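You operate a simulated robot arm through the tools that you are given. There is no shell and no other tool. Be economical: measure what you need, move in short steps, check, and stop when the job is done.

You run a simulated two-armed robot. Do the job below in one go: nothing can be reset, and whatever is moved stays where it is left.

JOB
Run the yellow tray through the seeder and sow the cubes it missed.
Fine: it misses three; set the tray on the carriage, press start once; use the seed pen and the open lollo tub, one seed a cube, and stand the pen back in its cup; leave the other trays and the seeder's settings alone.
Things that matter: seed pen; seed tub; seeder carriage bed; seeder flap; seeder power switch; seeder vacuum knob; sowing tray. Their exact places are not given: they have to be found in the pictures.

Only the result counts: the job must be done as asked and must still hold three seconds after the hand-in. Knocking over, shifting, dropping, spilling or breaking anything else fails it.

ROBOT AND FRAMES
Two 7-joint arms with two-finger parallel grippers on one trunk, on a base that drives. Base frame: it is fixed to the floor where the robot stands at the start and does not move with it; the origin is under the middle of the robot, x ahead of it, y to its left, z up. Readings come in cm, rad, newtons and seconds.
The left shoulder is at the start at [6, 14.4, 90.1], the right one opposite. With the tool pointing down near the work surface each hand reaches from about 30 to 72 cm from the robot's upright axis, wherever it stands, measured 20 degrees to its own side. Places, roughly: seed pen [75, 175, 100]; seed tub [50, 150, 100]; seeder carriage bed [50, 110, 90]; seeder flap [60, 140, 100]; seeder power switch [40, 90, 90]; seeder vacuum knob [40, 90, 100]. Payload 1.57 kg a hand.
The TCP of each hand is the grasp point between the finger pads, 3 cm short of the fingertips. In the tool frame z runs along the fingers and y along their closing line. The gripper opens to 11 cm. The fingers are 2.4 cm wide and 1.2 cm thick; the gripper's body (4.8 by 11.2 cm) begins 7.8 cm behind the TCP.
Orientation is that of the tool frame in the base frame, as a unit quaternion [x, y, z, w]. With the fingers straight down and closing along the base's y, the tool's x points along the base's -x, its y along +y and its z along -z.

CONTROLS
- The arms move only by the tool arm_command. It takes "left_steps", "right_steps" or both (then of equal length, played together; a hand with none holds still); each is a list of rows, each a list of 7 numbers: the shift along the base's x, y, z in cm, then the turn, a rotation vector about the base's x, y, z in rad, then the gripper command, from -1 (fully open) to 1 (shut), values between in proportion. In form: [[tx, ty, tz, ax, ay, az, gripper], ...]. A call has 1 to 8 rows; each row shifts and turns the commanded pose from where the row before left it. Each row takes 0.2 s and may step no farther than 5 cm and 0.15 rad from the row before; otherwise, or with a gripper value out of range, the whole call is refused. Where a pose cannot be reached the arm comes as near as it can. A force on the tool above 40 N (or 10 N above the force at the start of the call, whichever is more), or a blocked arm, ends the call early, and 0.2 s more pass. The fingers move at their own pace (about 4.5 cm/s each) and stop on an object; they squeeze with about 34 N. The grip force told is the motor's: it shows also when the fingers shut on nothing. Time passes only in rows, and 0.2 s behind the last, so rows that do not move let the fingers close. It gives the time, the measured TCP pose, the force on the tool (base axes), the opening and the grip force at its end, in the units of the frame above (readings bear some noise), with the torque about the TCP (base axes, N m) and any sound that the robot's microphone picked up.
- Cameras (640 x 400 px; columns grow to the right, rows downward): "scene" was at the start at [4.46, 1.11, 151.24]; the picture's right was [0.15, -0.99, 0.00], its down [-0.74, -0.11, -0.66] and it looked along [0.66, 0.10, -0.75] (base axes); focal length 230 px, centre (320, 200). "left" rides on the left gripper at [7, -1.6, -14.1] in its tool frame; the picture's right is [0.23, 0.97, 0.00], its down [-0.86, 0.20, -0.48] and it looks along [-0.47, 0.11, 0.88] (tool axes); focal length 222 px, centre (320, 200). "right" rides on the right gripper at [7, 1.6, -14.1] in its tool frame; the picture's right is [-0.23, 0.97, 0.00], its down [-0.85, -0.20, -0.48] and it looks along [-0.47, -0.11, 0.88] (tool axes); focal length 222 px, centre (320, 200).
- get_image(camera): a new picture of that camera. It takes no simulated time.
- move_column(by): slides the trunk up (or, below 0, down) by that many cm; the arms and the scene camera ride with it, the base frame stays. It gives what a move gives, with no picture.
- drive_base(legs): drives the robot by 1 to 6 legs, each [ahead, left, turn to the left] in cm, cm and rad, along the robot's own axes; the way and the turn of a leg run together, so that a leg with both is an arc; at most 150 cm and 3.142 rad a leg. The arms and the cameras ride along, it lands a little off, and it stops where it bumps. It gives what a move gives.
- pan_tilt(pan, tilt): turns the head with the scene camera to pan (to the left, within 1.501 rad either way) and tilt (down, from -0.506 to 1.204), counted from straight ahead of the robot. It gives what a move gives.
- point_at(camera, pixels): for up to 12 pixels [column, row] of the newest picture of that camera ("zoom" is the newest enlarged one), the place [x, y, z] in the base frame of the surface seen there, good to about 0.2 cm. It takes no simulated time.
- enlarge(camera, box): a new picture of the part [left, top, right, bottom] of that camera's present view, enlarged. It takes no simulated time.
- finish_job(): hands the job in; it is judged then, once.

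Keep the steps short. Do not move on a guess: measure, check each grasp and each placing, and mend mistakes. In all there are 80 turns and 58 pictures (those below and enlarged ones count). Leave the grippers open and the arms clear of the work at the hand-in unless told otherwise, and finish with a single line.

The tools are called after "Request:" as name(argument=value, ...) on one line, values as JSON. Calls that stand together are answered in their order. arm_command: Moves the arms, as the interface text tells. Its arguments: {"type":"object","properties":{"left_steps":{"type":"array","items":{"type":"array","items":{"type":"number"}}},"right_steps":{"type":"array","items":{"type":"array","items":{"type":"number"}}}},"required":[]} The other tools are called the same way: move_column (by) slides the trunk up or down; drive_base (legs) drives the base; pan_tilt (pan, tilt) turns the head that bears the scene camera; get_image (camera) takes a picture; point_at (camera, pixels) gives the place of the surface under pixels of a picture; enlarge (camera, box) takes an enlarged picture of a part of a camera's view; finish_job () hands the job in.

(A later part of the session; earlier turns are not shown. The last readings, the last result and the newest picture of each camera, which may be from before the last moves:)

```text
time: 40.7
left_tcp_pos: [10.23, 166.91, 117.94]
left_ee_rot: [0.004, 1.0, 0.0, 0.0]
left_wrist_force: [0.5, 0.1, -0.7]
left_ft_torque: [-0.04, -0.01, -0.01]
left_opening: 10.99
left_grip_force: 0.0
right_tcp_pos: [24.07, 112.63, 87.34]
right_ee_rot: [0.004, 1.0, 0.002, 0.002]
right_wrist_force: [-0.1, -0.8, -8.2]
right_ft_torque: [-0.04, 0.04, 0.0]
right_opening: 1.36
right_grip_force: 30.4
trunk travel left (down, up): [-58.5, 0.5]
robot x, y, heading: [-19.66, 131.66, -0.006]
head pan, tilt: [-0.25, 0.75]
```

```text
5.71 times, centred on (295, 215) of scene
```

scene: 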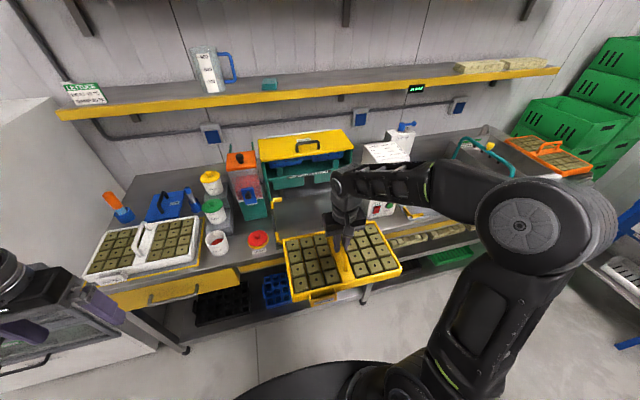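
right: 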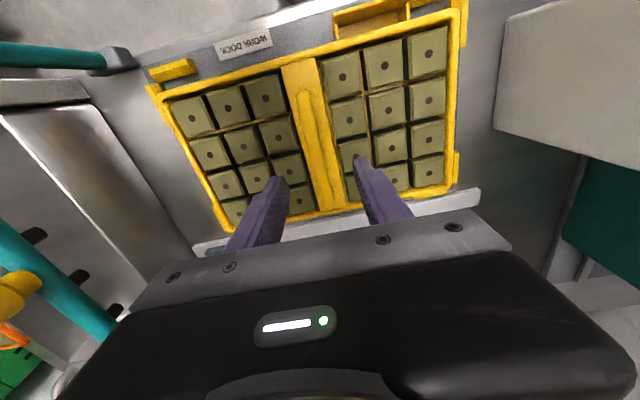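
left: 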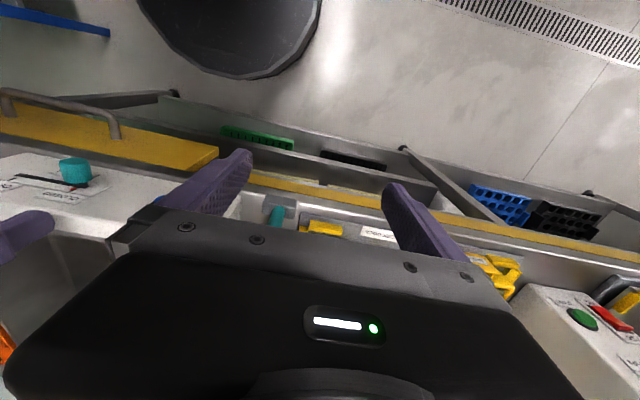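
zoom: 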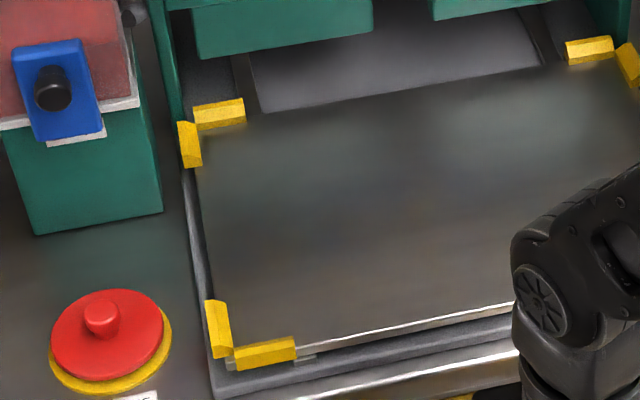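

The stops centre on about (52.1, 112.8), and the bed is at z 88.05. I'll raise the tray again and drive ahead 19 cm with it high enough to clear the stops.

Request:
arm_command(right_steps=[[0, 0, 4, 0, 0, 0, 1], [0, 0, 4, 0, 0, 0, 1], [0, 0, 4, 0, 0, 0, 1], [0, 0, 4, 0, 0, 0, 1], [0, 0, 0, 0, 0, 0, 1]])

Request:
drive_base(legs=[[19, 0, 0]])

Request:
arm_command(right_steps=[[3, 0, 0, 0, 0, 0, 1], [3, 0, 0, 0, 0, 0, 1], [2.5, 0, 0, 0, 0, 0, 1], [0, 0, -2, 0, 0, 0, 1], [0, 0, 0, 0, 0, 0, 1]])

Request:
get_image(camera="right")

```text
time: 41.9
left_tcp_pos: [10.25, 166.91, 117.99]
left_ee_rot: [0.004, 1.0, 0.0, 0.0]
left_wrist_force: [-0.7, 0.7, 0.0]
left_ft_torque: [-0.02, 0.01, 0.03]
left_opening: 11.0
left_grip_force: 0.0
right_tcp_pos: [23.88, 112.27, 103.28]
right_ee_rot: [0.004, 1.0, 0.002, 0.002]
right_wrist_force: [-0.3, -1.0, -8.3]
right_ft_torque: [-0.04, 0.04, 0.0]
right_opening: 1.37
right_grip_force: 30.4
trunk travel left (down, up): [-58.5, 0.5]
robot x, y, heading: [-19.95, 131.32, -0.009]
head pan, tilt: [-0.25, 0.75]
```

```text
time: 43.5
left_tcp_pos: [29.1, 166.68, 117.89]
left_ee_rot: [0.003, 1.0, 0.0, 0.0]
left_wrist_force: [0.1, 0.0, 0.2]
left_ft_torque: [0.01, 0.05, 0.02]
left_opening: 10.99
left_grip_force: 0.1
right_tcp_pos: [42.82, 112.24, 103.32]
right_ee_rot: [0.003, 1.0, 0.002, 0.001]
right_wrist_force: [0.9, 0.4, -8.9]
right_ft_torque: [0.02, 0.06, 0.01]
right_opening: 1.36
right_grip_force: 30.1
trunk travel left (down, up): [-58.5, 0.5]
robot x, y, heading: [-1.06, 131.21, -0.006]
head pan, tilt: [-0.25, 0.75]
```

```text
time: 44.7
left_tcp_pos: [29.02, 166.81, 117.98]
left_ee_rot: [0.003, 1.0, 0.0, 0.0]
left_wrist_force: [0.2, -0.1, -0.9]
left_ft_torque: [0.0, 0.03, -0.01]
left_opening: 10.98
left_grip_force: 0.0
right_tcp_pos: [51.01, 112.15, 101.11]
right_ee_rot: [0.004, 1.0, 0.002, 0.002]
right_wrist_force: [-0.1, 0.3, -8.6]
right_ft_torque: [-0.05, 0.05, 0.02]
right_opening: 1.37
right_grip_force: 30.1
trunk travel left (down, up): [-58.5, 0.5]
robot x, y, heading: [-1.19, 131.16, -0.002]
head pan, tilt: [-0.25, 0.75]
```

```text
29 pictures are left
```

right: 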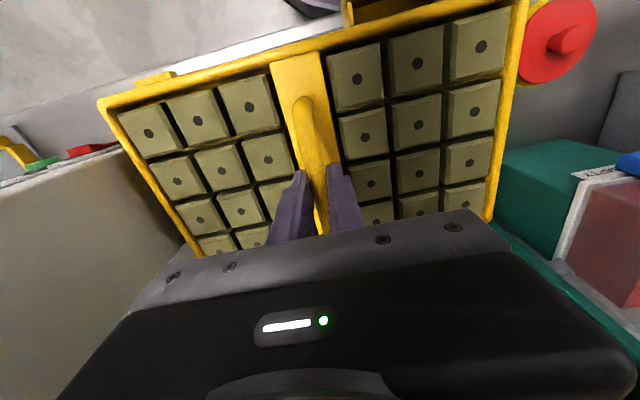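

I'll measure the tray's rim in the hand: side rims, front rim and cubes.

Request:
point_at(camera="right", pixels=[[106, 105], [521, 8], [180, 225], [493, 200], [145, 165], [505, 120], [200, 78], [430, 22], [150, 84], [148, 133], [482, 46], [300, 60]])

Request:
enlarge(camera="scene", box=[240, 150, 440, 300])

```text
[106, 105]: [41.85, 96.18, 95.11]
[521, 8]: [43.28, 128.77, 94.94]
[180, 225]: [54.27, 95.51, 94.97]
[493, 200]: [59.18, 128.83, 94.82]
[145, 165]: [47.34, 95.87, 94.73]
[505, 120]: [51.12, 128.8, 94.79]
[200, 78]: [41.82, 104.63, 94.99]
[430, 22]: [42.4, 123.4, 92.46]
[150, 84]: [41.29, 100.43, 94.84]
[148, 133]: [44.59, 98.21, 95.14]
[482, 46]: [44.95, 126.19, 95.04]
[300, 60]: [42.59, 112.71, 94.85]
```

```text
2.67 times, centred on (340, 225) of scene
```

zoom: 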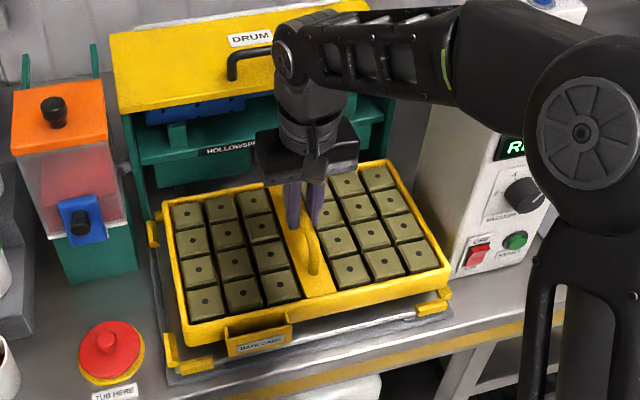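

The tray centre is at y≈112.25 and must go to 112.8. I'll measure the front and back cube rows in the zoom to get the tray's x centre and yaw, along with the stops.

Request:
point_at(camera="zoom", pixels=[[187, 213], [205, 302], [417, 255], [377, 176], [155, 235], [172, 355], [200, 366], [440, 305], [170, 260], [270, 318]])

```text
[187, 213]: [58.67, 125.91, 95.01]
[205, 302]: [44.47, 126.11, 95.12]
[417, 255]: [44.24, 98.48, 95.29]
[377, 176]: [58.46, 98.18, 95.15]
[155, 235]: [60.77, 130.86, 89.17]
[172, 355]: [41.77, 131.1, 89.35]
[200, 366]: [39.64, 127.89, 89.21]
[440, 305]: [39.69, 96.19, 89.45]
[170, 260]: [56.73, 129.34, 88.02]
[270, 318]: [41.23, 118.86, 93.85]
```

The tray centre is at about (51.45, 112.2), yawed −0.008. It needs +0.5 in x, +0.65 in y, +0.008 yaw, and about 3.1 cm down. I'll align, then lower nearly all the way.

Request:
arm_command(right_steps=[[0.5, 0.65, 0, 0, 0, 0.008, 1], [0, 0, 0, 0, 0, 0, 1], [0, 0, -1, 0, 0, 0, 1], [0, 0, -0.7, 0, 0, 0, 1], [0, 0, 0, 0, 0, 0, 1]])

Request:
enlarge(camera="scene", box=[270, 180, 420, 300])

```text
time: 45.9
left_tcp_pos: [28.91, 166.75, 117.94]
left_ee_rot: [0.004, 1.0, 0.0, 0.0]
left_wrist_force: [-0.5, 0.7, -1.1]
left_ft_torque: [-0.03, 0.01, 0.02]
left_opening: 11.0
left_grip_force: 0.2
right_tcp_pos: [51.54, 112.78, 99.49]
right_ee_rot: [0.0, 1.0, 0.001, 0.002]
right_wrist_force: [-0.2, -0.1, -9.4]
right_ft_torque: [-0.02, 0.09, -0.03]
right_opening: 1.37
right_grip_force: 30.1
trunk travel left (down, up): [-58.5, 0.5]
robot x, y, heading: [-1.16, 131.15, -0.01]
head pan, tilt: [-0.25, 0.75]
```

```text
3.33 times, centred on (345, 240) of scene
```

zoom: 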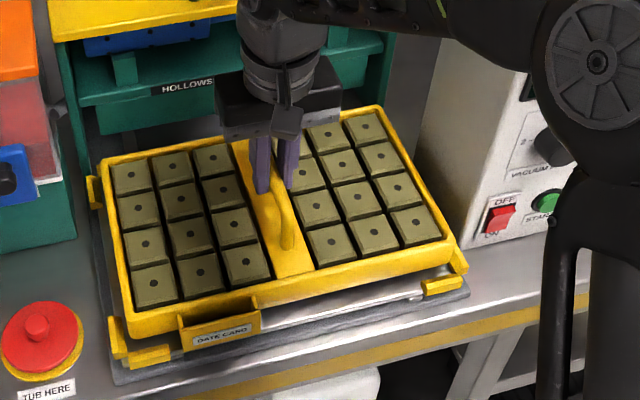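

It looks centred, with the date-card holder between the front stops. I'll lower the last 1.5 cm in small steps, watching for the load to come off.

Request:
arm_command(right_steps=[[0, 0, -0.6, 0, 0, 0, 1], [0, 0, -0.5, 0, 0, 0, 1], [0, 0, -0.3, 0, 0, 0, 1], [0, 0, 0, 0, 0, 0, 1]])

Request:
point_at(camera="zoom", pixels=[[132, 175], [154, 282], [415, 220], [365, 127], [117, 335], [150, 357], [442, 285], [460, 262]])

Request:
enlarge(camera="scene", box=[270, 180, 420, 300])

```text
time: 46.9
left_tcp_pos: [28.89, 166.73, 117.92]
left_ee_rot: [0.003, 1.0, 0.0, 0.0]
left_wrist_force: [0.6, -0.1, -0.2]
left_ft_torque: [0.0, 0.01, 0.03]
left_opening: 11.01
left_grip_force: 0.0
right_tcp_pos: [51.52, 112.8, 98.04]
right_ee_rot: [0.0, 1.0, 0.001, 0.002]
right_wrist_force: [0.3, 0.8, -8.0]
right_ft_torque: [0.15, -0.02, -0.05]
right_opening: 1.36
right_grip_force: 30.2
trunk travel left (down, up): [-58.5, 0.5]
robot x, y, heading: [-1.13, 131.31, -0.011]
head pan, tilt: [-0.25, 0.75]
```

```text
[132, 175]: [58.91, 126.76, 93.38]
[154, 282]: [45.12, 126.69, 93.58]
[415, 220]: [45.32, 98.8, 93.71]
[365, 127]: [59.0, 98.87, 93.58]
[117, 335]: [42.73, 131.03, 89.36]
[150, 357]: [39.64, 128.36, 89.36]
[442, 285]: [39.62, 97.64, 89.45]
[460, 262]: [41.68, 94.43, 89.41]
```

```text
3.33 times, centred on (345, 240) of scene
```

zoom: 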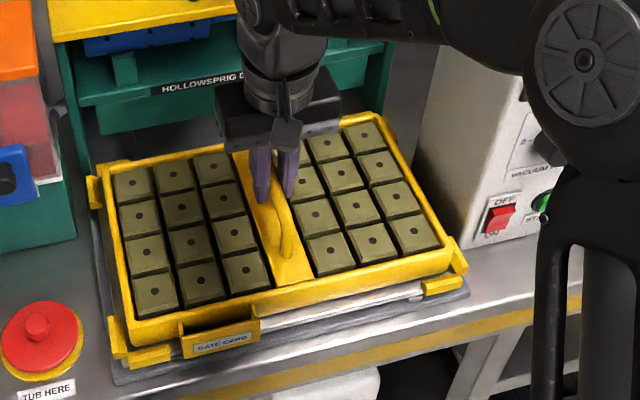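

The tray centre is at (52.1, 112.8), matching the stops, but it still hangs free. I'll lower it in 0.2 cm steps.

Request:
arm_command(right_steps=[[0, 0, -0.25, 0, 0, 0, 1], [0, 0, -0.25, 0, 0, 0, 1], [0, 0, 0, 0, 0, 0, 1]])

Request:
point_at(camera="zoom", pixels=[[134, 185], [155, 293], [417, 232], [365, 137]])

```text
time: 47.7
left_tcp_pos: [28.81, 166.82, 118.16]
left_ee_rot: [0.004, 1.0, -0.001, 0.001]
left_wrist_force: [0.3, -0.5, 0.3]
left_ft_torque: [-0.02, 0.02, -0.01]
left_opening: 11.01
left_grip_force: 0.1
right_tcp_pos: [51.53, 112.94, 98.02]
right_ee_rot: [0.0, 1.0, 0.002, 0.005]
right_wrist_force: [0.1, -5.3, 21.3]
right_ft_torque: [-0.1, 0.59, -0.03]
right_opening: 1.39
right_grip_force: 30.6
trunk travel left (down, up): [-58.5, 0.5]
robot x, y, heading: [-1.29, 131.46, -0.012]
head pan, tilt: [-0.25, 0.75]
```

```text
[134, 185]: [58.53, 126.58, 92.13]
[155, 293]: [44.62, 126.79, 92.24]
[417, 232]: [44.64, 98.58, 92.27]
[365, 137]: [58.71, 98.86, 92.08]
```

Contact: it pushes back at 21 N with the cube tops at z≈92.1, as expected when seated. I'll ease off 0.3 cm, open the fingers partway, and check the tray.

Request:
arm_command(right_steps=[[0, 0, 0.35, 0, 0, 0, 1], [0, 0, 0, 0, 0, 0, 0.6], [0, 0, 0, 0, 0, 0, 0.4], [0, 0, 0, 0, 0, 0, 0.4], [0, 0, 2, 0, 0, 0, 0.4], [0, 0, 4, 0, 0, 0, 0.2], [0, 0, 4, 0, 0, 0, 0], [-4, 0, 2, 0, 0, 0, -0.5]])

Request:
arm_command(right_steps=[[-4, 0, 2, 0, 0, 0, -1], [-4, -1, 2, 0, 0, 0, -1], [-4, -1, 0, 0, 0, 0, -1], [-4, 0, 0, 0, 0, 0, -1], [-4, 0, 0, 0, 0, 0, -1]])

Request:
enlarge(camera="scene", box=[260, 150, 440, 285])

```text
time: 49.5
left_tcp_pos: [28.66, 166.8, 118.0]
left_ee_rot: [0.004, 1.0, 0.0, 0.001]
left_wrist_force: [-0.1, 0.6, -0.7]
left_ft_torque: [0.02, -0.02, -0.01]
left_opening: 11.0
left_grip_force: 0.1
right_tcp_pos: [47.49, 112.82, 110.32]
right_ee_rot: [0.001, 1.0, 0.002, 0.003]
right_wrist_force: [0.5, 0.8, -0.3]
right_ft_torque: [-0.03, -0.02, 0.04]
right_opening: 8.26
right_grip_force: 0.0
trunk travel left (down, up): [-58.5, 0.5]
robot x, y, heading: [-0.95, 131.33, -0.007]
head pan, tilt: [-0.25, 0.75]
```

```text
time: 50.7
left_tcp_pos: [28.77, 166.75, 118.09]
left_ee_rot: [0.003, 1.0, -0.001, 0.0]
left_wrist_force: [0.8, 0.3, -0.2]
left_ft_torque: [0.03, -0.02, 0.04]
left_opening: 10.98
left_grip_force: 0.1
right_tcp_pos: [27.49, 111.18, 114.19]
right_ee_rot: [0.001, 1.0, 0.001, 0.002]
right_wrist_force: [-0.1, -0.7, 0.1]
right_ft_torque: [-0.03, -0.02, -0.01]
right_opening: 10.99
right_grip_force: 0.1
trunk travel left (down, up): [-58.5, 0.5]
robot x, y, heading: [-1.0, 131.45, -0.002]
head pan, tilt: [-0.25, 0.75]
```

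```text
2.96 times, centred on (350, 218) of scene
```

zoom: 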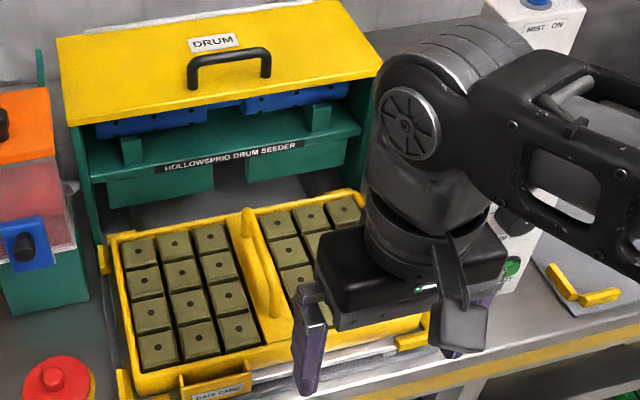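

The tray sits inside the stops. Next is the START button. I'll drive right so that the control box is in front of the right hand, and look closely.

Request:
point_at(camera="zoom", pixels=[[136, 255], [160, 348], [343, 212], [235, 332], [280, 222]])

Request:
drive_base(legs=[[0, -28, 0]])

Request:
arm_command(right_steps=[[0, -3, 0, 0, 0, 0, 0], [0, -3, 0, 0, 0, 0, 0], [0, -3, 0, 0, 0, 0, 0.5], [0, -3, 0, 0, 0, 0, 1], [0, 0, 0, 0, 0, 0, 1]])

Request:
pan_tilt(pan=-0.2, tilt=0.85)

Request:
enlarge(camera="scene", box=[230, 140, 430, 290])

```text
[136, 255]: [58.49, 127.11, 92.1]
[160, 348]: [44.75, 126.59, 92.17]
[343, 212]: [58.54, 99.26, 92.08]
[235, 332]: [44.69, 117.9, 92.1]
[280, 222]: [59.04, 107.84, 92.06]
```

```text
time: 52.6
left_tcp_pos: [28.57, 138.45, 117.99]
left_ee_rot: [0.003, 1.0, 0.0, 0.0]
left_wrist_force: [-1.0, 0.5, -0.1]
left_ft_torque: [0.03, -0.01, -0.01]
left_opening: 11.01
left_grip_force: 0.1
right_tcp_pos: [27.46, 82.95, 114.25]
right_ee_rot: [-0.001, 1.0, 0.003, 0.001]
right_wrist_force: [0.4, -0.7, 0.2]
right_ft_torque: [0.03, -0.03, -0.01]
right_opening: 11.0
right_grip_force: 0.1
trunk travel left (down, up): [-58.5, 0.5]
robot x, y, heading: [-1.04, 103.18, -0.003]
head pan, tilt: [-0.25, 0.75]
```

```text
time: 53.8
left_tcp_pos: [28.56, 138.65, 118.02]
left_ee_rot: [0.003, 1.0, 0.0, 0.0]
left_wrist_force: [-0.4, -0.1, -0.7]
left_ft_torque: [-0.02, -0.01, 0.0]
left_opening: 10.98
left_grip_force: 0.0
right_tcp_pos: [27.49, 70.95, 114.36]
right_ee_rot: [-0.001, 1.0, 0.002, 0.001]
right_wrist_force: [-0.4, -0.1, 0.1]
right_ft_torque: [0.02, 0.01, -0.02]
right_opening: 0.78
right_grip_force: 0.2
trunk travel left (down, up): [-58.5, 0.5]
robot x, y, heading: [-1.21, 103.01, -0.006]
head pan, tilt: [-0.25, 0.75]
```

```text
time: 54.5
left_tcp_pos: [28.64, 138.66, 117.96]
left_ee_rot: [0.002, 1.0, 0.001, 0.0]
left_wrist_force: [-0.4, -0.4, -0.2]
left_ft_torque: [-0.02, -0.01, 0.01]
left_opening: 11.0
left_grip_force: 0.0
right_tcp_pos: [27.45, 70.87, 114.42]
right_ee_rot: [-0.001, 1.0, 0.002, 0.002]
right_wrist_force: [0.3, -1.2, 0.4]
right_ft_torque: [0.04, 0.03, -0.01]
right_opening: 0.0
right_grip_force: 21.1
trunk travel left (down, up): [-58.5, 0.5]
robot x, y, heading: [-0.79, 103.36, -0.01]
head pan, tilt: [-0.201, 0.85]
```

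```text
2.67 times, centred on (330, 215) of scene
```

zoom: 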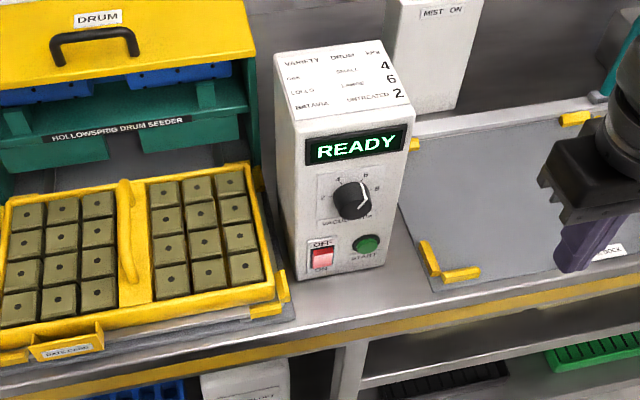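

The tray is level in the stops (cube tops 92.1). I'll measure the START button, the face around it, the knob and the switch.

Request:
point_at(camera="zoom", pixels=[[367, 244], [367, 237], [367, 251], [360, 263], [392, 240], [353, 200], [350, 192], [345, 222], [322, 258], [340, 180], [383, 262]])

Request:
enlarge(camera="scene", box=[310, 190, 380, 250])

```text
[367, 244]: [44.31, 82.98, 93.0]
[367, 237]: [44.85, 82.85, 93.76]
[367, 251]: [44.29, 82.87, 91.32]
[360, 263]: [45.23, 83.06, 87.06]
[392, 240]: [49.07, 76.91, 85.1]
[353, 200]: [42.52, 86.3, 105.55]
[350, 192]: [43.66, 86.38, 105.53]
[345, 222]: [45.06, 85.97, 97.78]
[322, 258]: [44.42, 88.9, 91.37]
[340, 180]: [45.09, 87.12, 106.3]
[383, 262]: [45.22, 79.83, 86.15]
```

```text
6.67 times, centred on (345, 220) of scene
```

zoom: 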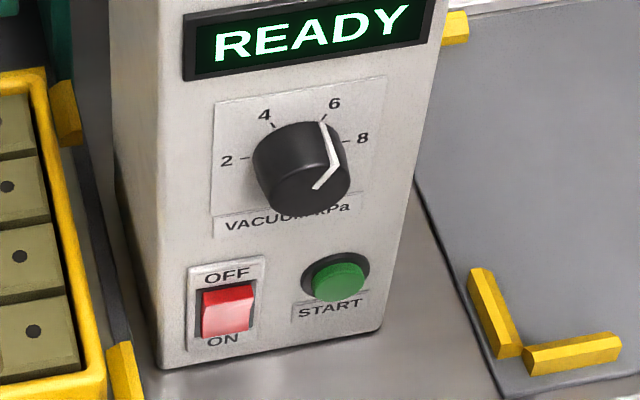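

START is at about (44.3, 82.9, 92.4) on a vertical face. The knob (x 42.5, z≈103, y 86.3) is well above it. With the hand straight down its body would hit the knob, so I'll tilt the hand to point forward, fingers shut, and poke with the tips. First I rotate in free space in front of the bench.

Request:
arm_command(right_steps=[[0.6, 1.5, 0, 0, -0.15, 0, 1], [0.6, 1.5, 0, 0, -0.15, 0, 1], [0.6, 1.5, 0, 0, -0.15, 0, 1], [0.6, 1.5, -1, 0, -0.15, 0, 1], [0.6, 1.5, -1, 0, -0.15, 0, 1], [0.6, 1.5, -1, 0, -0.15, 0, 1], [0.6, 1.5, -2, 0, -0.15, 0, 1], [0.6, 1.5, -2, 0, -0.15, 0, 1]])

Request:
arm_command(right_steps=[[0, 0, -3, 0, -0.15, 0, 1], [0, 0, -3, 0, 0, 0, 1], [0, 0, -3, 0, 0, 0, 1], [0, 0, -3, 0, 0, 0, 1], [0, 0, -2, 0, 0, 0, 1], [0, 0, 0, 0, 0, 0, 1]])

Request:
get_image(camera="scene")

```text
time: 56.3
left_tcp_pos: [28.72, 138.69, 117.93]
left_ee_rot: [0.002, 1.0, 0.0, -0.001]
left_wrist_force: [0.6, -0.4, 0.0]
left_ft_torque: [0.02, 0.03, -0.02]
left_opening: 10.97
left_grip_force: 0.0
right_tcp_pos: [43.7, 78.44, 123.9]
right_ee_rot: [-0.002, 0.825, 0.001, 0.566]
right_wrist_force: [0.6, -0.3, 0.5]
right_ft_torque: [0.0, 0.05, -0.03]
right_opening: 0.02
right_grip_force: 21.6
right hand out of reach, approached as far as the arm can: row 4, 5, 6, 7, 8
trunk travel left (down, up): [-58.5, 0.5]
robot x, y, heading: [-1.05, 103.18, -0.002]
head pan, tilt: [-0.201, 0.85]
```

```text
time: 57.7
left_tcp_pos: [28.63, 138.74, 118.04]
left_ee_rot: [0.003, 1.0, 0.0, 0.001]
left_wrist_force: [0.0, 0.2, -0.5]
left_ft_torque: [-0.01, -0.02, 0.02]
left_opening: 10.98
left_grip_force: 0.1
right_tcp_pos: [51.6, 75.24, 115.31]
right_ee_rot: [-0.002, 0.78, 0.001, 0.626]
right_wrist_force: [-0.1, -0.8, 0.0]
right_ft_torque: [0.03, -0.02, 0.0]
right_opening: 0.0
right_grip_force: 21.0
right hand out of reach, approached as far as the arm can: row 1, 2, 3, 4, 5
trunk travel left (down, up): [-58.5, 0.5]
robot x, y, heading: [-1.41, 103.26, -0.008]
head pan, tilt: [-0.201, 0.85]
```

```text
22 pictures are left
```

scene: 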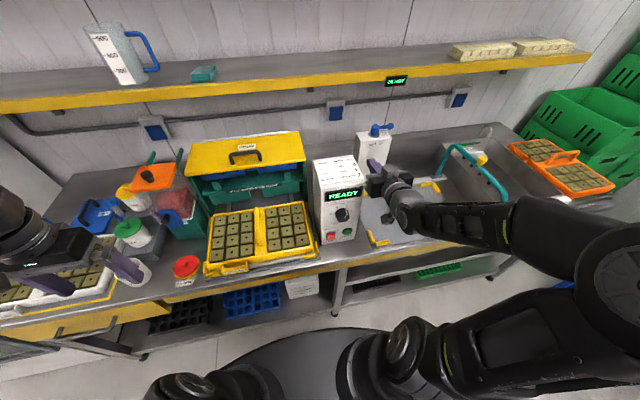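

The arm couldn't hold that pose so close and strayed forward to (51.6, 75, 115). It's in clear air between the box and the mist unit. The base is too near for a forward-pointing hand, so I'll back the base 25 cm straight away and then see where the hand is.

Request:
drive_base(legs=[[-25, 0, 0]])

Request:
arm_command(right_steps=[[0, 0, 0, 0, 0, 0, 1]])

```text
time: 59.5
left_tcp_pos: [4.06, 138.75, 118.0]
left_ee_rot: [0.006, 1.0, 0.0, -0.001]
left_wrist_force: [-0.9, 0.3, 0.1]
left_ft_torque: [0.0, -0.01, -0.03]
left_opening: 11.01
left_grip_force: 0.0
right_tcp_pos: [26.55, 75.23, 115.28]
right_ee_rot: [0.0, 0.78, -0.001, 0.626]
right_wrist_force: [-0.5, -0.1, 0.0]
right_ft_torque: [0.01, 0.0, 0.0]
right_opening: 0.0
right_grip_force: 21.5
trunk travel left (down, up): [-58.5, 0.5]
robot x, y, heading: [-25.87, 103.31, -0.011]
head pan, tilt: [-0.201, 0.85]
```

```text
time: 59.9
left_tcp_pos: [4.09, 138.58, 118.01]
left_ee_rot: [0.007, 1.0, 0.0, 0.0]
left_wrist_force: [0.1, -0.3, 0.4]
left_ft_torque: [-0.01, -0.01, -0.03]
left_opening: 10.97
left_grip_force: 0.0
right_tcp_pos: [26.7, 75.15, 115.35]
right_ee_rot: [0.001, 0.78, -0.001, 0.626]
right_wrist_force: [0.8, 0.4, -0.1]
right_ft_torque: [0.01, 0.01, 0.0]
right_opening: 0.0
right_grip_force: 21.6
trunk travel left (down, up): [-58.5, 0.5]
robot x, y, heading: [-26.29, 103.39, -0.012]
head pan, tilt: [-0.201, 0.85]
```

The hand is now at (26.7, 75.2, 115.3), pointing forward. I'll lower it in front of the bench and line it up with the button at y 82.9, z≈93.

Request:
arm_command(right_steps=[[0, 1.3, -3.8, 0, 0, 0, 1], [0, 1.3, -3.8, 0, 0, 0, 1], [0, 1.3, -3.8, 0, 0, 0, 1], [0, 1.3, -3.8, 0, 0, 0, 1], [0, 1.3, -3.8, 0, 0, 0, 1], [0, 1.2, -3.3, 0, 0, 0, 1], [3, 0, 0, 0, 0, 0, 1], [0, 0, 0, 0, 0, 0, 1]])

Request:
get_image(camera="right")

```text
time: 61.7
left_tcp_pos: [4.17, 138.64, 118.02]
left_ee_rot: [0.006, 1.0, 0.0, 0.0]
left_wrist_force: [-0.5, 0.6, 0.0]
left_ft_torque: [-0.01, -0.02, -0.02]
left_opening: 10.99
left_grip_force: 0.0
right_tcp_pos: [31.59, 82.57, 92.89]
right_ee_rot: [0.0, 0.78, -0.001, 0.626]
right_wrist_force: [0.0, -0.2, -0.1]
right_ft_torque: [0.0, 0.0, -0.02]
right_opening: 0.01
right_grip_force: 21.6
right hand out of reach, approached as far as the arm can: row 1, 2
trunk travel left (down, up): [-58.5, 0.5]
robot x, y, heading: [-25.76, 103.35, -0.013]
head pan, tilt: [-0.201, 0.85]
```

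```text
21 pictures are left
```

right: 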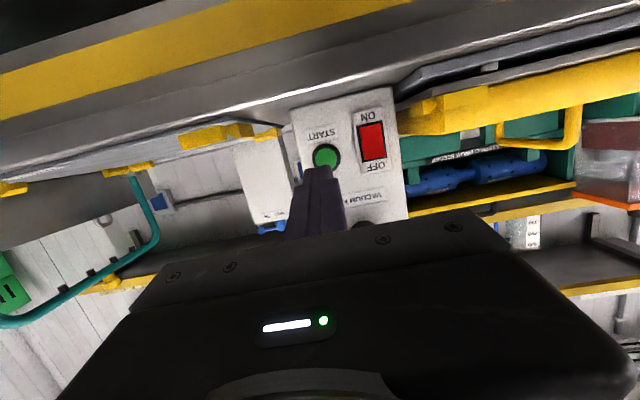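

The fingertips point at the green START button. I'll advance to near contact, press about 0.5 cm in small steps, and withdraw at once.

Request:
arm_command(right_steps=[[4, 0.3, 0, 0, 0, 0, 1], [3, 0, 0, 0, 0, 0, 1], [1.5, 0, 0, 0, 0, 0, 1], [0.5, 0, 0, 0, 0, 0, 1], [0.5, 0, 0, 0, 0, 0, 1], [0.3, 0, 0, 0, 0, 0, 1], [-2, 0, 0, 0, 0, 0, 1], [-4, 0, 0, 0, 0, 0, 1]])

Request:
get_image(camera="scene")

```text
time: 63.5
left_tcp_pos: [4.1, 138.64, 118.01]
left_ee_rot: [0.006, 1.0, 0.0, 0.0]
left_wrist_force: [-0.4, -1.0, -1.0]
left_ft_torque: [0.0, 0.02, 0.02]
left_opening: 10.98
left_grip_force: 0.2
right_tcp_pos: [35.45, 82.53, 93.09]
right_ee_rot: [0.0, 0.78, -0.001, 0.626]
right_wrist_force: [0.1, -0.7, 0.7]
right_ft_torque: [-0.02, -0.03, 0.01]
right_opening: 0.01
right_grip_force: 21.4
trunk travel left (down, up): [-58.5, 0.5]
robot x, y, heading: [-25.87, 103.26, -0.016]
head pan, tilt: [-0.201, 0.85]
```

```text
20 pictures are left
```

scene: 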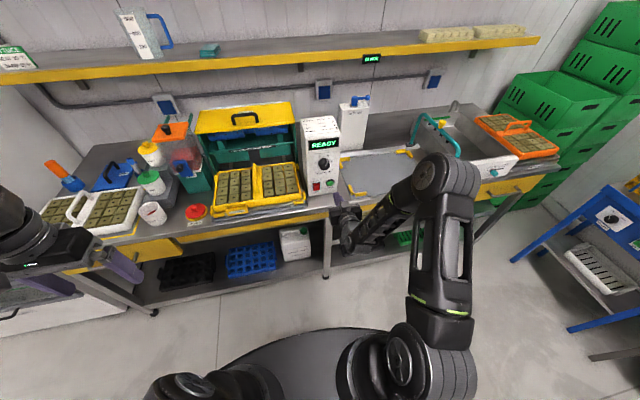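

The display still reads READY and there was no sound, so I only just grazed the button (tip reached about 44.4). I'll go again slightly deeper and stop at the bottom to read force and sound.

Request:
arm_command(right_steps=[[4, 0.2, -0.2, 0, 0, 0, 1], [2, 0, 0, 0, 0, 0, 1], [0.3, 0, 0, 0, 0, 0, 1], [0.2, 0, 0, 0, 0, 0, 1]])

```text
time: 64.5
left_tcp_pos: [4.19, 138.63, 118.03]
left_ee_rot: [0.006, 1.0, 0.0, 0.0]
left_wrist_force: [0.0, -0.2, 0.4]
left_ft_torque: [-0.01, -0.01, 0.01]
left_opening: 11.02
left_grip_force: 0.1
right_tcp_pos: [41.85, 82.77, 92.8]
right_ee_rot: [0.0, 0.78, -0.001, 0.626]
right_wrist_force: [-4.7, -0.6, -1.0]
right_ft_torque: [0.01, 0.04, -0.03]
right_opening: 0.0
right_grip_force: 21.2
trunk travel left (down, up): [-58.5, 0.5]
robot x, y, heading: [-25.74, 103.62, -0.011]
head pan, tilt: [-0.201, 0.85]
heard: click
```

A click, with 4.7 N on the button. I'll withdraw now and let the cycle run.

Request:
arm_command(right_steps=[[-3, 0, 0, 0, 0, 0, 1], [-4, 0, 0, 0, 0, 0, 1], [-4, 0, 0, 0, 0, 0, 1], [0, 0, 0, 0, 0, 0, 1], [0, 0, 0, 0, 0, 0, 1]])

Request:
get_image(camera="scene")

```text
time: 65.7
left_tcp_pos: [3.98, 138.66, 117.93]
left_ee_rot: [0.006, 1.0, 0.0, 0.0]
left_wrist_force: [-0.1, 0.1, -0.2]
left_ft_torque: [-0.01, 0.0, 0.01]
left_opening: 11.0
left_grip_force: 0.0
right_tcp_pos: [30.81, 82.53, 92.73]
right_ee_rot: [0.0, 0.78, -0.001, 0.626]
right_wrist_force: [-0.1, 0.5, 0.6]
right_ft_torque: [-0.01, 0.03, -0.01]
right_opening: 0.0
right_grip_force: 21.5
trunk travel left (down, up): [-58.5, 0.5]
robot x, y, heading: [-25.6, 103.0, -0.011]
head pan, tilt: [-0.201, 0.85]
```

```text
19 pictures are left
```

scene: 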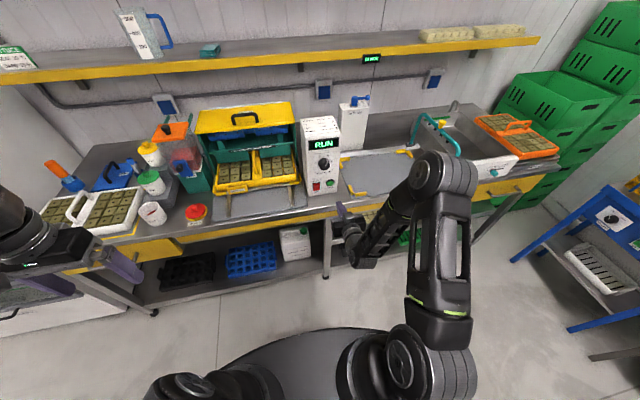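

The display shows RUN and the carriage has taken the tray under the drum. While it runs I'll turn the right hand back to pointing down, in free space, then look again.

Request:
arm_command(right_steps=[[-3, 0, 3, 0, 0.15, 0, 1], [-3, 0, 3, 0, 0.15, 0, 1], [-2, 0, 3, 0, 0.15, 0, 1], [-2, 0, 3, 0, 0.15, 0, 0], [-2, 0, 2, 0, 0.15, 0, 0], [-2, 0, 2, 0, 0.15, 0, -1], [-2, 0, 2, 0, 0.15, 0, -1], [-2, 0, 2, 0, 0.15, 0, -1]])

Request:
arm_command(right_steps=[[-2, 0, 0, 0, 0.15, 0, -1], [-2, 0, 0, 0, 0, 0, -1], [-1, 0, 0, 0, 0, 0, -1]])

Request:
drive_base(legs=[[0, 40, 0]])

Request:
drive_base(legs=[[21, 0, 0]])

Request:
pan_tilt(pan=0.1, tilt=0.85)

Request:
get_image(camera="scene")

```text
time: 67.5
left_tcp_pos: [4.23, 138.66, 117.91]
left_ee_rot: [0.005, 1.0, 0.0, 0.0]
left_wrist_force: [0.2, 0.0, -0.6]
left_ft_torque: [0.02, -0.02, 0.01]
left_opening: 10.99
left_grip_force: 0.0
right_tcp_pos: [14.44, 82.78, 112.58]
right_ee_rot: [-0.001, 0.997, 0.0, 0.076]
right_wrist_force: [-0.3, 0.5, -0.6]
right_ft_torque: [0.03, -0.01, 0.0]
right_opening: 10.22
right_grip_force: 0.1
right hand out of reach, approached as far as the arm can: row 2
trunk travel left (down, up): [-58.5, 0.5]
robot x, y, heading: [-25.66, 102.94, -0.013]
head pan, tilt: [-0.201, 0.85]
```

```text
time: 68.3
left_tcp_pos: [4.21, 138.77, 117.99]
left_ee_rot: [0.006, 1.0, -0.001, 0.0]
left_wrist_force: [0.6, -0.4, 0.3]
left_ft_torque: [-0.02, 0.04, -0.02]
left_opening: 11.0
left_grip_force: 0.0
right_tcp_pos: [9.47, 82.79, 112.76]
right_ee_rot: [-0.001, 1.0, 0.0, 0.001]
right_wrist_force: [0.7, 0.6, 0.3]
right_ft_torque: [0.01, -0.01, -0.01]
right_opening: 10.99
right_grip_force: 0.2
trunk travel left (down, up): [-58.5, 0.5]
robot x, y, heading: [-25.78, 103.25, -0.012]
head pan, tilt: [-0.201, 0.85]
```

```text
time: 70.9
left_tcp_pos: [4.77, 180.05, 117.92]
left_ee_rot: [0.007, 1.0, 0.0, -0.001]
left_wrist_force: [0.4, 0.7, -1.2]
left_ft_torque: [-0.01, -0.01, -0.04]
left_opening: 11.01
left_grip_force: 0.0
right_tcp_pos: [10.0, 124.31, 112.71]
right_ee_rot: [-0.001, 1.0, -0.001, 0.002]
right_wrist_force: [1.2, 0.5, 1.5]
right_ft_torque: [-0.04, -0.01, -0.03]
right_opening: 10.99
right_grip_force: 0.0
trunk travel left (down, up): [-58.5, 0.5]
robot x, y, heading: [-25.38, 144.49, -0.014]
head pan, tilt: [-0.201, 0.85]
```

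```text
time: 72.5
left_tcp_pos: [25.82, 179.78, 117.97]
left_ee_rot: [0.007, 1.0, 0.0, -0.001]
left_wrist_force: [-0.2, -0.4, 0.3]
left_ft_torque: [-0.01, 0.03, 0.03]
left_opening: 11.01
left_grip_force: 0.1
right_tcp_pos: [31.33, 123.93, 112.67]
right_ee_rot: [0.0, 1.0, 0.0, 0.001]
right_wrist_force: [-0.2, 0.4, 0.0]
right_ft_torque: [0.01, 0.07, 0.03]
right_opening: 11.02
right_grip_force: 0.0
trunk travel left (down, up): [-58.5, 0.5]
robot x, y, heading: [-4.29, 144.47, -0.013]
head pan, tilt: [-0.201, 0.85]
```

```text
time: 73.3
left_tcp_pos: [25.73, 179.75, 118.08]
left_ee_rot: [0.006, 1.0, 0.0, 0.001]
left_wrist_force: [0.1, -0.4, -0.1]
left_ft_torque: [-0.04, 0.02, -0.02]
left_opening: 11.0
left_grip_force: 0.1
right_tcp_pos: [31.26, 124.04, 112.8]
right_ee_rot: [0.0, 1.0, -0.001, 0.002]
right_wrist_force: [-0.1, -0.3, 0.6]
right_ft_torque: [0.01, -0.04, 0.01]
right_opening: 11.0
right_grip_force: 0.0
trunk travel left (down, up): [-58.5, 0.5]
robot x, y, heading: [-4.2, 144.62, -0.011]
head pan, tilt: [0.099, 0.85]
```

```text
18 pictures are left
```

scene: 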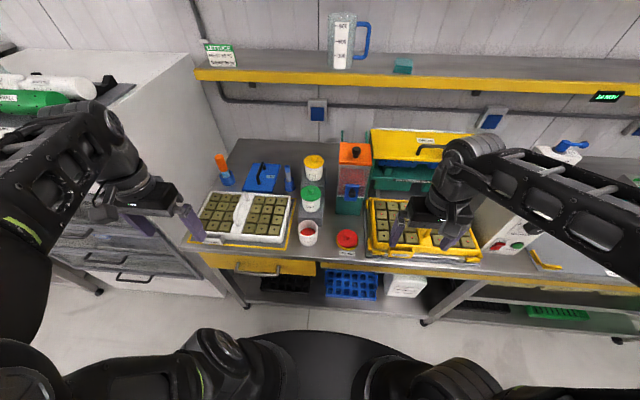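

The tray is back on the carriage. Next I'll enlarge the pen and tub area.

Request:
enlarge(camera="scene", box=[195, 135, 365, 260])

```text
3.20 times, centred on (280, 198) of scene
```

zoom: 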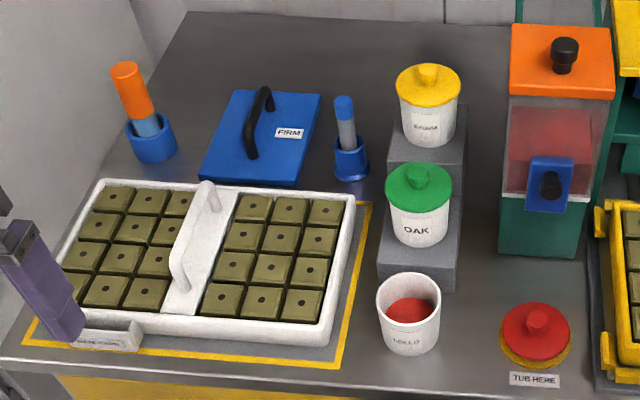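

There are two pen-like tools, one orange in the left cup and one blue/grey in the right cup. I'll measure both, and the tub.

Request:
point_at(camera="zoom", pixels=[[125, 68], [138, 95], [147, 125], [150, 150], [343, 100], [346, 130], [349, 145], [350, 175], [380, 290], [438, 292], [408, 310], [408, 350]])

Request:
enlarge(camera="scene", box=[205, 145, 305, 205])

```text
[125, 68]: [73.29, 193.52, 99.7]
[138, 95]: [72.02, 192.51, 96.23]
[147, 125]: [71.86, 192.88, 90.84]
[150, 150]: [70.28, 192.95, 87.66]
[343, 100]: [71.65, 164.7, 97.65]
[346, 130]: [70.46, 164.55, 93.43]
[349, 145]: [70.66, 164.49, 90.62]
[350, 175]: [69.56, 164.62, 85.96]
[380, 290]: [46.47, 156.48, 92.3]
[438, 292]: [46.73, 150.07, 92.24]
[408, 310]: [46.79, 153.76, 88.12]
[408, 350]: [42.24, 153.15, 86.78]
```

```text
6.40 times, centred on (255, 175) of scene
```

zoom: 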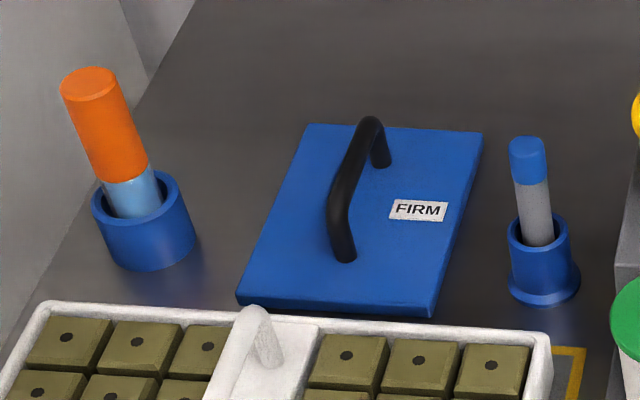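

Matching the rough place [75,175,100], the seed pen is the slim grey pen with the blue cap at (70.8, 164.6), standing about vertical with its top at z≈98.5. Its cup rim is at z≈91. The tub's rim is at z 92.3 and the seeds at about 88 at (46.7, 153.3). I'll drive a little ahead and left so that the left hand can reach, then bring the hand over the pen.

Request:
drive_base(legs=[[6, 6, 0.012]])

Request:
arm_command(left_steps=[[3, -2, -2, 0, 0, 0, -0.2], [4, -2, -2, 0, 0, 0, -0.2], [4, -2, -2, 0, 0, 0, -0.2], [4, -2, -2, 0, 0, 0, 0], [4, -2, 0, 0, 0, 0, 0], [4, -2, 0, 0, 0, 0, 0], [4, -2, 0, 0, 0, 0, 0], [0, 0, 0, 0, 0, 0, 0]])

```text
time: 74.4
left_tcp_pos: [31.35, 186.24, 117.92]
left_ee_rot: [0.001, 1.0, 0.0, -0.001]
left_wrist_force: [0.0, 0.0, 0.7]
left_ft_torque: [-0.02, 0.06, 0.03]
left_opening: 11.01
left_grip_force: 0.0
right_tcp_pos: [37.29, 130.52, 112.57]
right_ee_rot: [-0.006, 1.0, -0.001, 0.001]
right_wrist_force: [-0.1, 0.2, 0.0]
right_ft_torque: [-0.01, 0.06, 0.0]
right_opening: 11.0
right_grip_force: 0.0
trunk travel left (down, up): [-58.5, 0.5]
robot x, y, heading: [1.4, 150.43, -0.003]
head pan, tilt: [0.099, 0.85]
```

```text
time: 76.2
left_tcp_pos: [58.42, 172.04, 109.9]
left_ee_rot: [0.0, 1.0, 0.001, 0.0]
left_wrist_force: [0.1, 0.3, -0.4]
left_ft_torque: [0.0, -0.03, 0.01]
left_opening: 5.48
left_grip_force: 0.0
right_tcp_pos: [37.18, 130.5, 112.82]
right_ee_rot: [-0.006, 1.0, -0.001, 0.001]
right_wrist_force: [0.0, 0.4, 0.0]
right_ft_torque: [-0.02, 0.01, 0.0]
right_opening: 11.0
right_grip_force: 0.0
trunk travel left (down, up): [-58.5, 0.5]
robot x, y, heading: [1.47, 150.28, 0.003]
head pan, tilt: [0.099, 0.85]
```

I'll move on over the pen, staying at z≈107, and move the right hand away to the right to clear the view of the tray. Then a left-camera picture.

Request:
arm_command(left_steps=[[4, -2.5, -1, 0, 0, 0, 0], [4, -2.5, -1, 0, 0, 0, 0], [4.4, -2.4, -1, 0, 0, 0, 0], [0, 0, 0, 0, 0, 0, 0]], right_steps=[[-3, -2, 1, 0, 0, 0, -1], [-3, -4, 1, 0, 0, 0, -1], [-2, -4, 0, 0, 0, 0, -1], [0, -4, 0, 0, 0, 0, -1]])

Request:
get_image(camera="left")

```text
refused: row 2 steps farther than a row can; nothing moved
```

```text
15 pictures are left
```

left: 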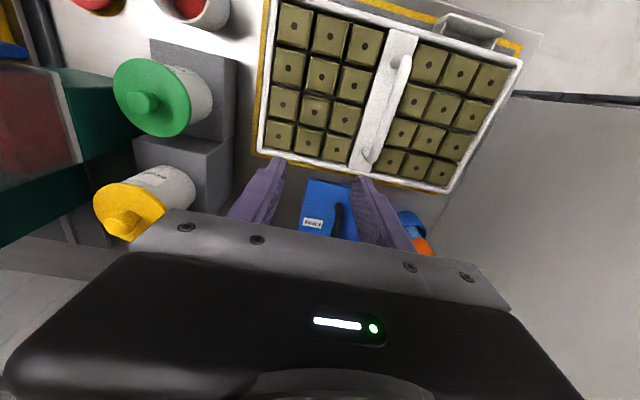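

One row was too long and the call was refused. I'll shorten it, and use this picture to measure the yellow tub lid that the hand must pass.

Request:
point_at(camera="left", pixels=[[120, 220], [160, 190], [185, 200], [140, 100], [205, 200], [230, 170]])

Request:
arm_command(left_steps=[[4, -2.4, -1, 0, 0, 0, 0], [4, -2.4, -1, 0, 0, 0, 0], [4.3, -2.4, -0.5, 0, 0, 0, 0], [0, 0, 0, 0, 0, 0, 0]], right_steps=[[-3, -2, 1, 0, 0, 0, -1], [-3, -3.5, 1, 0, 0, 0, -1], [-2, -4, 0, 0, 0, 0, -1], [0, -4, 0, 0, 0, 0, -1]])

```text
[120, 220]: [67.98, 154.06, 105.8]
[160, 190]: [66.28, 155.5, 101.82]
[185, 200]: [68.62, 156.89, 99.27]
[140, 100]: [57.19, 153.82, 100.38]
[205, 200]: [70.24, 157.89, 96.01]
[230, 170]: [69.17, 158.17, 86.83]
```

```text
time: 77.2
left_tcp_pos: [63.44, 169.07, 108.85]
left_ee_rot: [0.0, 1.0, 0.001, 0.002]
left_wrist_force: [0.4, 0.3, -0.1]
left_ft_torque: [-0.04, 0.01, -0.01]
left_opening: 5.5
left_grip_force: 0.1
left hand out of reach, approached as far as the arm can: row 2, 3
right_tcp_pos: [30.2, 118.34, 112.01]
right_ee_rot: [-0.007, 1.0, 0.0, 0.002]
right_wrist_force: [0.3, -0.3, 0.2]
right_ft_torque: [-0.01, -0.02, 0.01]
right_opening: 10.98
right_grip_force: 0.0
right hand out of reach, approached as far as the arm can: row 3, 4
trunk travel left (down, up): [-58.5, 0.5]
robot x, y, heading: [1.87, 150.21, -0.002]
head pan, tilt: [0.099, 0.85]
```

The reach ends at x≈63 here. Before driving closer I'll check the clearance between the robot's base front and the bench in the last scene picture.

Request:
point_at(camera="scene", pixels=[[320, 333], [320, 340], [350, 296], [262, 270], [245, 303], [430, 318], [300, 310], [290, 278]])

```text
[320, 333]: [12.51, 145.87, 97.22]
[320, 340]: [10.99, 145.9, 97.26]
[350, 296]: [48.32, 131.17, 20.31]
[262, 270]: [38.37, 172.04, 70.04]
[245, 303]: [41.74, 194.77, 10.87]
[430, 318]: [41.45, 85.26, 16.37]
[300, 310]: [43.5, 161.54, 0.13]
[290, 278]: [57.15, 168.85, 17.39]
```

The dark rim is the chest, at x≈12.5. The bench's legs and front are at x≥41 low down and 37 at drawer height, so 5 cm ahead is safe.

Request:
drive_base(legs=[[5, 0, 0]])

Request:
arm_command(left_steps=[[1, -2.2, -1.5, 0, 0, 0, 0], [1, -2.2, -1.5, 0, 0, 0, 0], [0, 0, 0, 0, 0, 0, 0]])

```text
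time: 78.1
left_tcp_pos: [68.6, 169.15, 108.67]
left_ee_rot: [-0.001, 1.0, 0.0, -0.001]
left_wrist_force: [0.9, 0.6, 0.4]
left_ft_torque: [-0.02, 0.06, -0.02]
left_opening: 5.5
left_grip_force: 0.0
right_tcp_pos: [35.45, 118.33, 111.92]
right_ee_rot: [-0.006, 1.0, -0.001, 0.002]
right_wrist_force: [1.0, -0.2, -0.1]
right_ft_torque: [-0.03, 0.05, -0.02]
right_opening: 11.03
right_grip_force: 0.1
trunk travel left (down, up): [-58.5, 0.5]
robot x, y, heading: [6.35, 150.11, 0.002]
head pan, tilt: [0.099, 0.85]
```

```text
time: 78.9
left_tcp_pos: [70.49, 164.66, 105.72]
left_ee_rot: [-0.001, 1.0, 0.001, 0.001]
left_wrist_force: [-0.9, -0.6, -0.7]
left_ft_torque: [0.0, -0.02, 0.03]
left_opening: 5.51
left_grip_force: 0.1
right_tcp_pos: [35.36, 118.31, 112.05]
right_ee_rot: [-0.006, 1.0, -0.002, 0.002]
right_wrist_force: [0.2, 0.7, 0.1]
right_ft_torque: [-0.01, 0.03, -0.01]
right_opening: 11.01
right_grip_force: 0.1
trunk travel left (down, up): [-58.5, 0.5]
robot x, y, heading: [6.54, 150.34, -0.001]
head pan, tilt: [0.099, 0.85]
```

Now I'm above the pen at (70.5, 164.7). I'll check in the left camera that the pen lies between the fingers.

Request:
enlarge(camera="left", box=[200, 80, 440, 240])

```text
2.50 times, centred on (320, 160) of left
```

zoom: 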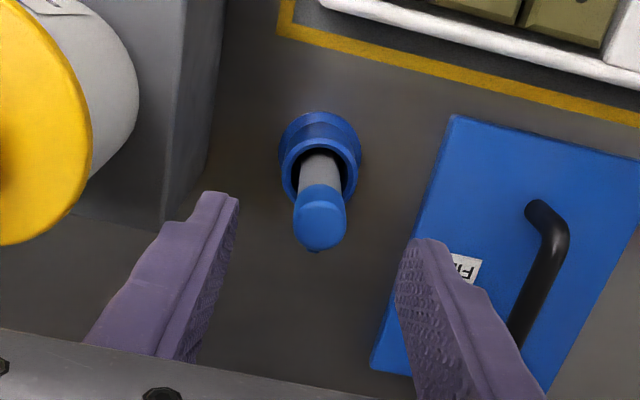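

Request:
point_at(camera="zoom", pixels=[[320, 225], [318, 190], [318, 170], [297, 170], [350, 165], [305, 230], [338, 225], [318, 130], [320, 200]])

```text
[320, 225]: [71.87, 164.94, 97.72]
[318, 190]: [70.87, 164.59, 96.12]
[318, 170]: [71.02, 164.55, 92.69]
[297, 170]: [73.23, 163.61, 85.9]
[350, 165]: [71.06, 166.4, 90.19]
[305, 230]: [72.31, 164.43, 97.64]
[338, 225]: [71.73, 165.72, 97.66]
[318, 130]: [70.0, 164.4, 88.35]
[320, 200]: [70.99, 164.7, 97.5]
```

Pen axis: about (71.7, 164.9), top z 97.75, radius about 0.8. Cup rim z≈90.5. I'll descend so that the TCP is at z≈95.3 and close.

Request:
arm_command(left_steps=[[1.2, 0.2, -3, 0, 0, 0, 0], [0, 0, -3.5, 0, 0, 0, 0], [0, 0, -3.9, 0, 0, 0, 0.1], [0, 0, 0, 0, 0, 0, 0.4], [0, 0, 0, 0, 0, 0, 0.8], [0, 0, 0, 0, 0, 0, 1], [0, 0, 0, 0, 0, 0, 1], [0, 0, 0, 0, 0, 0, 1]])

```text
time: 80.7
left_tcp_pos: [71.46, 164.82, 95.58]
left_ee_rot: [-0.001, 1.0, 0.0, 0.0]
left_wrist_force: [-0.2, -0.5, 0.3]
left_ft_torque: [-0.01, -0.04, 0.04]
left_opening: 2.05
left_grip_force: 33.7
right_tcp_pos: [35.41, 118.27, 112.01]
right_ee_rot: [-0.007, 1.0, -0.001, 0.003]
right_wrist_force: [0.0, -0.1, -0.6]
right_ft_torque: [0.03, -0.02, 0.01]
right_opening: 11.02
right_grip_force: 0.0
trunk travel left (down, up): [-58.5, 0.5]
robot x, y, heading: [6.61, 150.28, 0.002]
head pan, tilt: [0.099, 0.85]
```

Gripped at 2.05 cm. I'll lift straight up 12 cm and measure the pen in the scene view.

Request:
arm_command(left_steps=[[0, 0, 2, 0, 0, 0, 1], [0, 0, 3, 0, 0, 0, 1], [0, 0, 3, 0, 0, 0, 1], [0, 0, 3, 0, 0, 0, 1], [-4, 0, 1, 0, 0, 0, 1], [-4.5, 0, 0, 0, 0, 0, 1], [-4.5, 0, 0, 0, 0, 0, 1], [0, 0, 0, 0, 0, 0, 1]])

Request:
get_image(camera="scene")

```text
time: 82.5
left_tcp_pos: [58.68, 164.99, 106.09]
left_ee_rot: [-0.001, 1.0, 0.0, 0.0]
left_wrist_force: [1.3, -0.2, -1.7]
left_ft_torque: [-0.01, 0.0, -0.03]
left_opening: 2.08
left_grip_force: 33.9
left hand out of reach, approached as far as the arm can: row 4
right_tcp_pos: [35.45, 118.35, 111.98]
right_ee_rot: [-0.007, 1.0, 0.0, 0.002]
right_wrist_force: [0.0, 0.0, 0.0]
right_ft_torque: [0.03, 0.03, 0.03]
right_opening: 10.99
right_grip_force: 0.1
trunk travel left (down, up): [-58.5, 0.5]
robot x, y, heading: [6.06, 150.75, -0.001]
head pan, tilt: [0.099, 0.85]
```

```text
13 pictures are left
```

scene: 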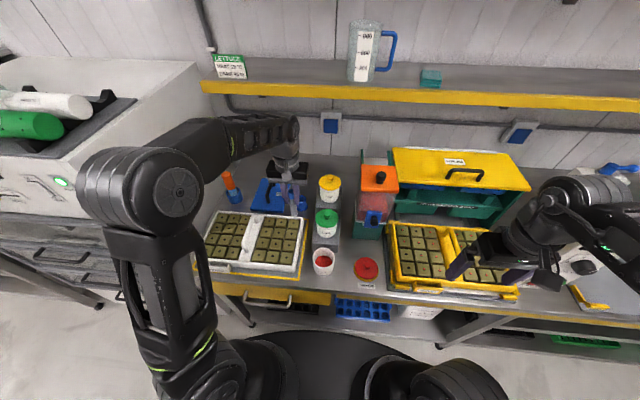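

Request:
enlarge(camera="scene", box=[275, 165, 435, 285])

```text
3.33 times, centred on (355, 225) of scene
```

zoom: 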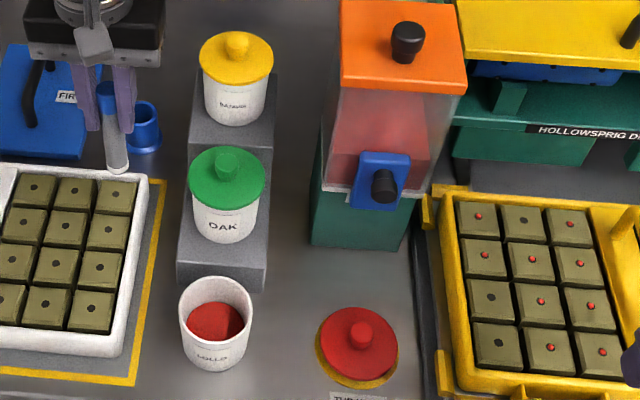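

The seeder has sown red seeds. The holes at zoom (523,220), (490,297) and (498,343) are bare, which makes the three misses. I'll measure those holes, the pen and the tub.

Request:
point_at(camera="zoom", pixels=[[118, 168], [115, 150], [110, 115], [523, 220], [490, 297], [498, 343], [215, 282], [183, 310], [248, 315], [215, 320], [205, 310], [235, 325]])

```text
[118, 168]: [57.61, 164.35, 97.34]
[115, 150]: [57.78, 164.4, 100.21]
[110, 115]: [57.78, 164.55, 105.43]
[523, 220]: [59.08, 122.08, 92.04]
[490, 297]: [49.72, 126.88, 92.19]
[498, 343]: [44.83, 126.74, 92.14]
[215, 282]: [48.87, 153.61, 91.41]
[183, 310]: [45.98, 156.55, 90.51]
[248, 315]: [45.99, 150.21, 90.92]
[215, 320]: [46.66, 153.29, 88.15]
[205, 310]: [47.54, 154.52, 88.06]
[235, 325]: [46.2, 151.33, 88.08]
```

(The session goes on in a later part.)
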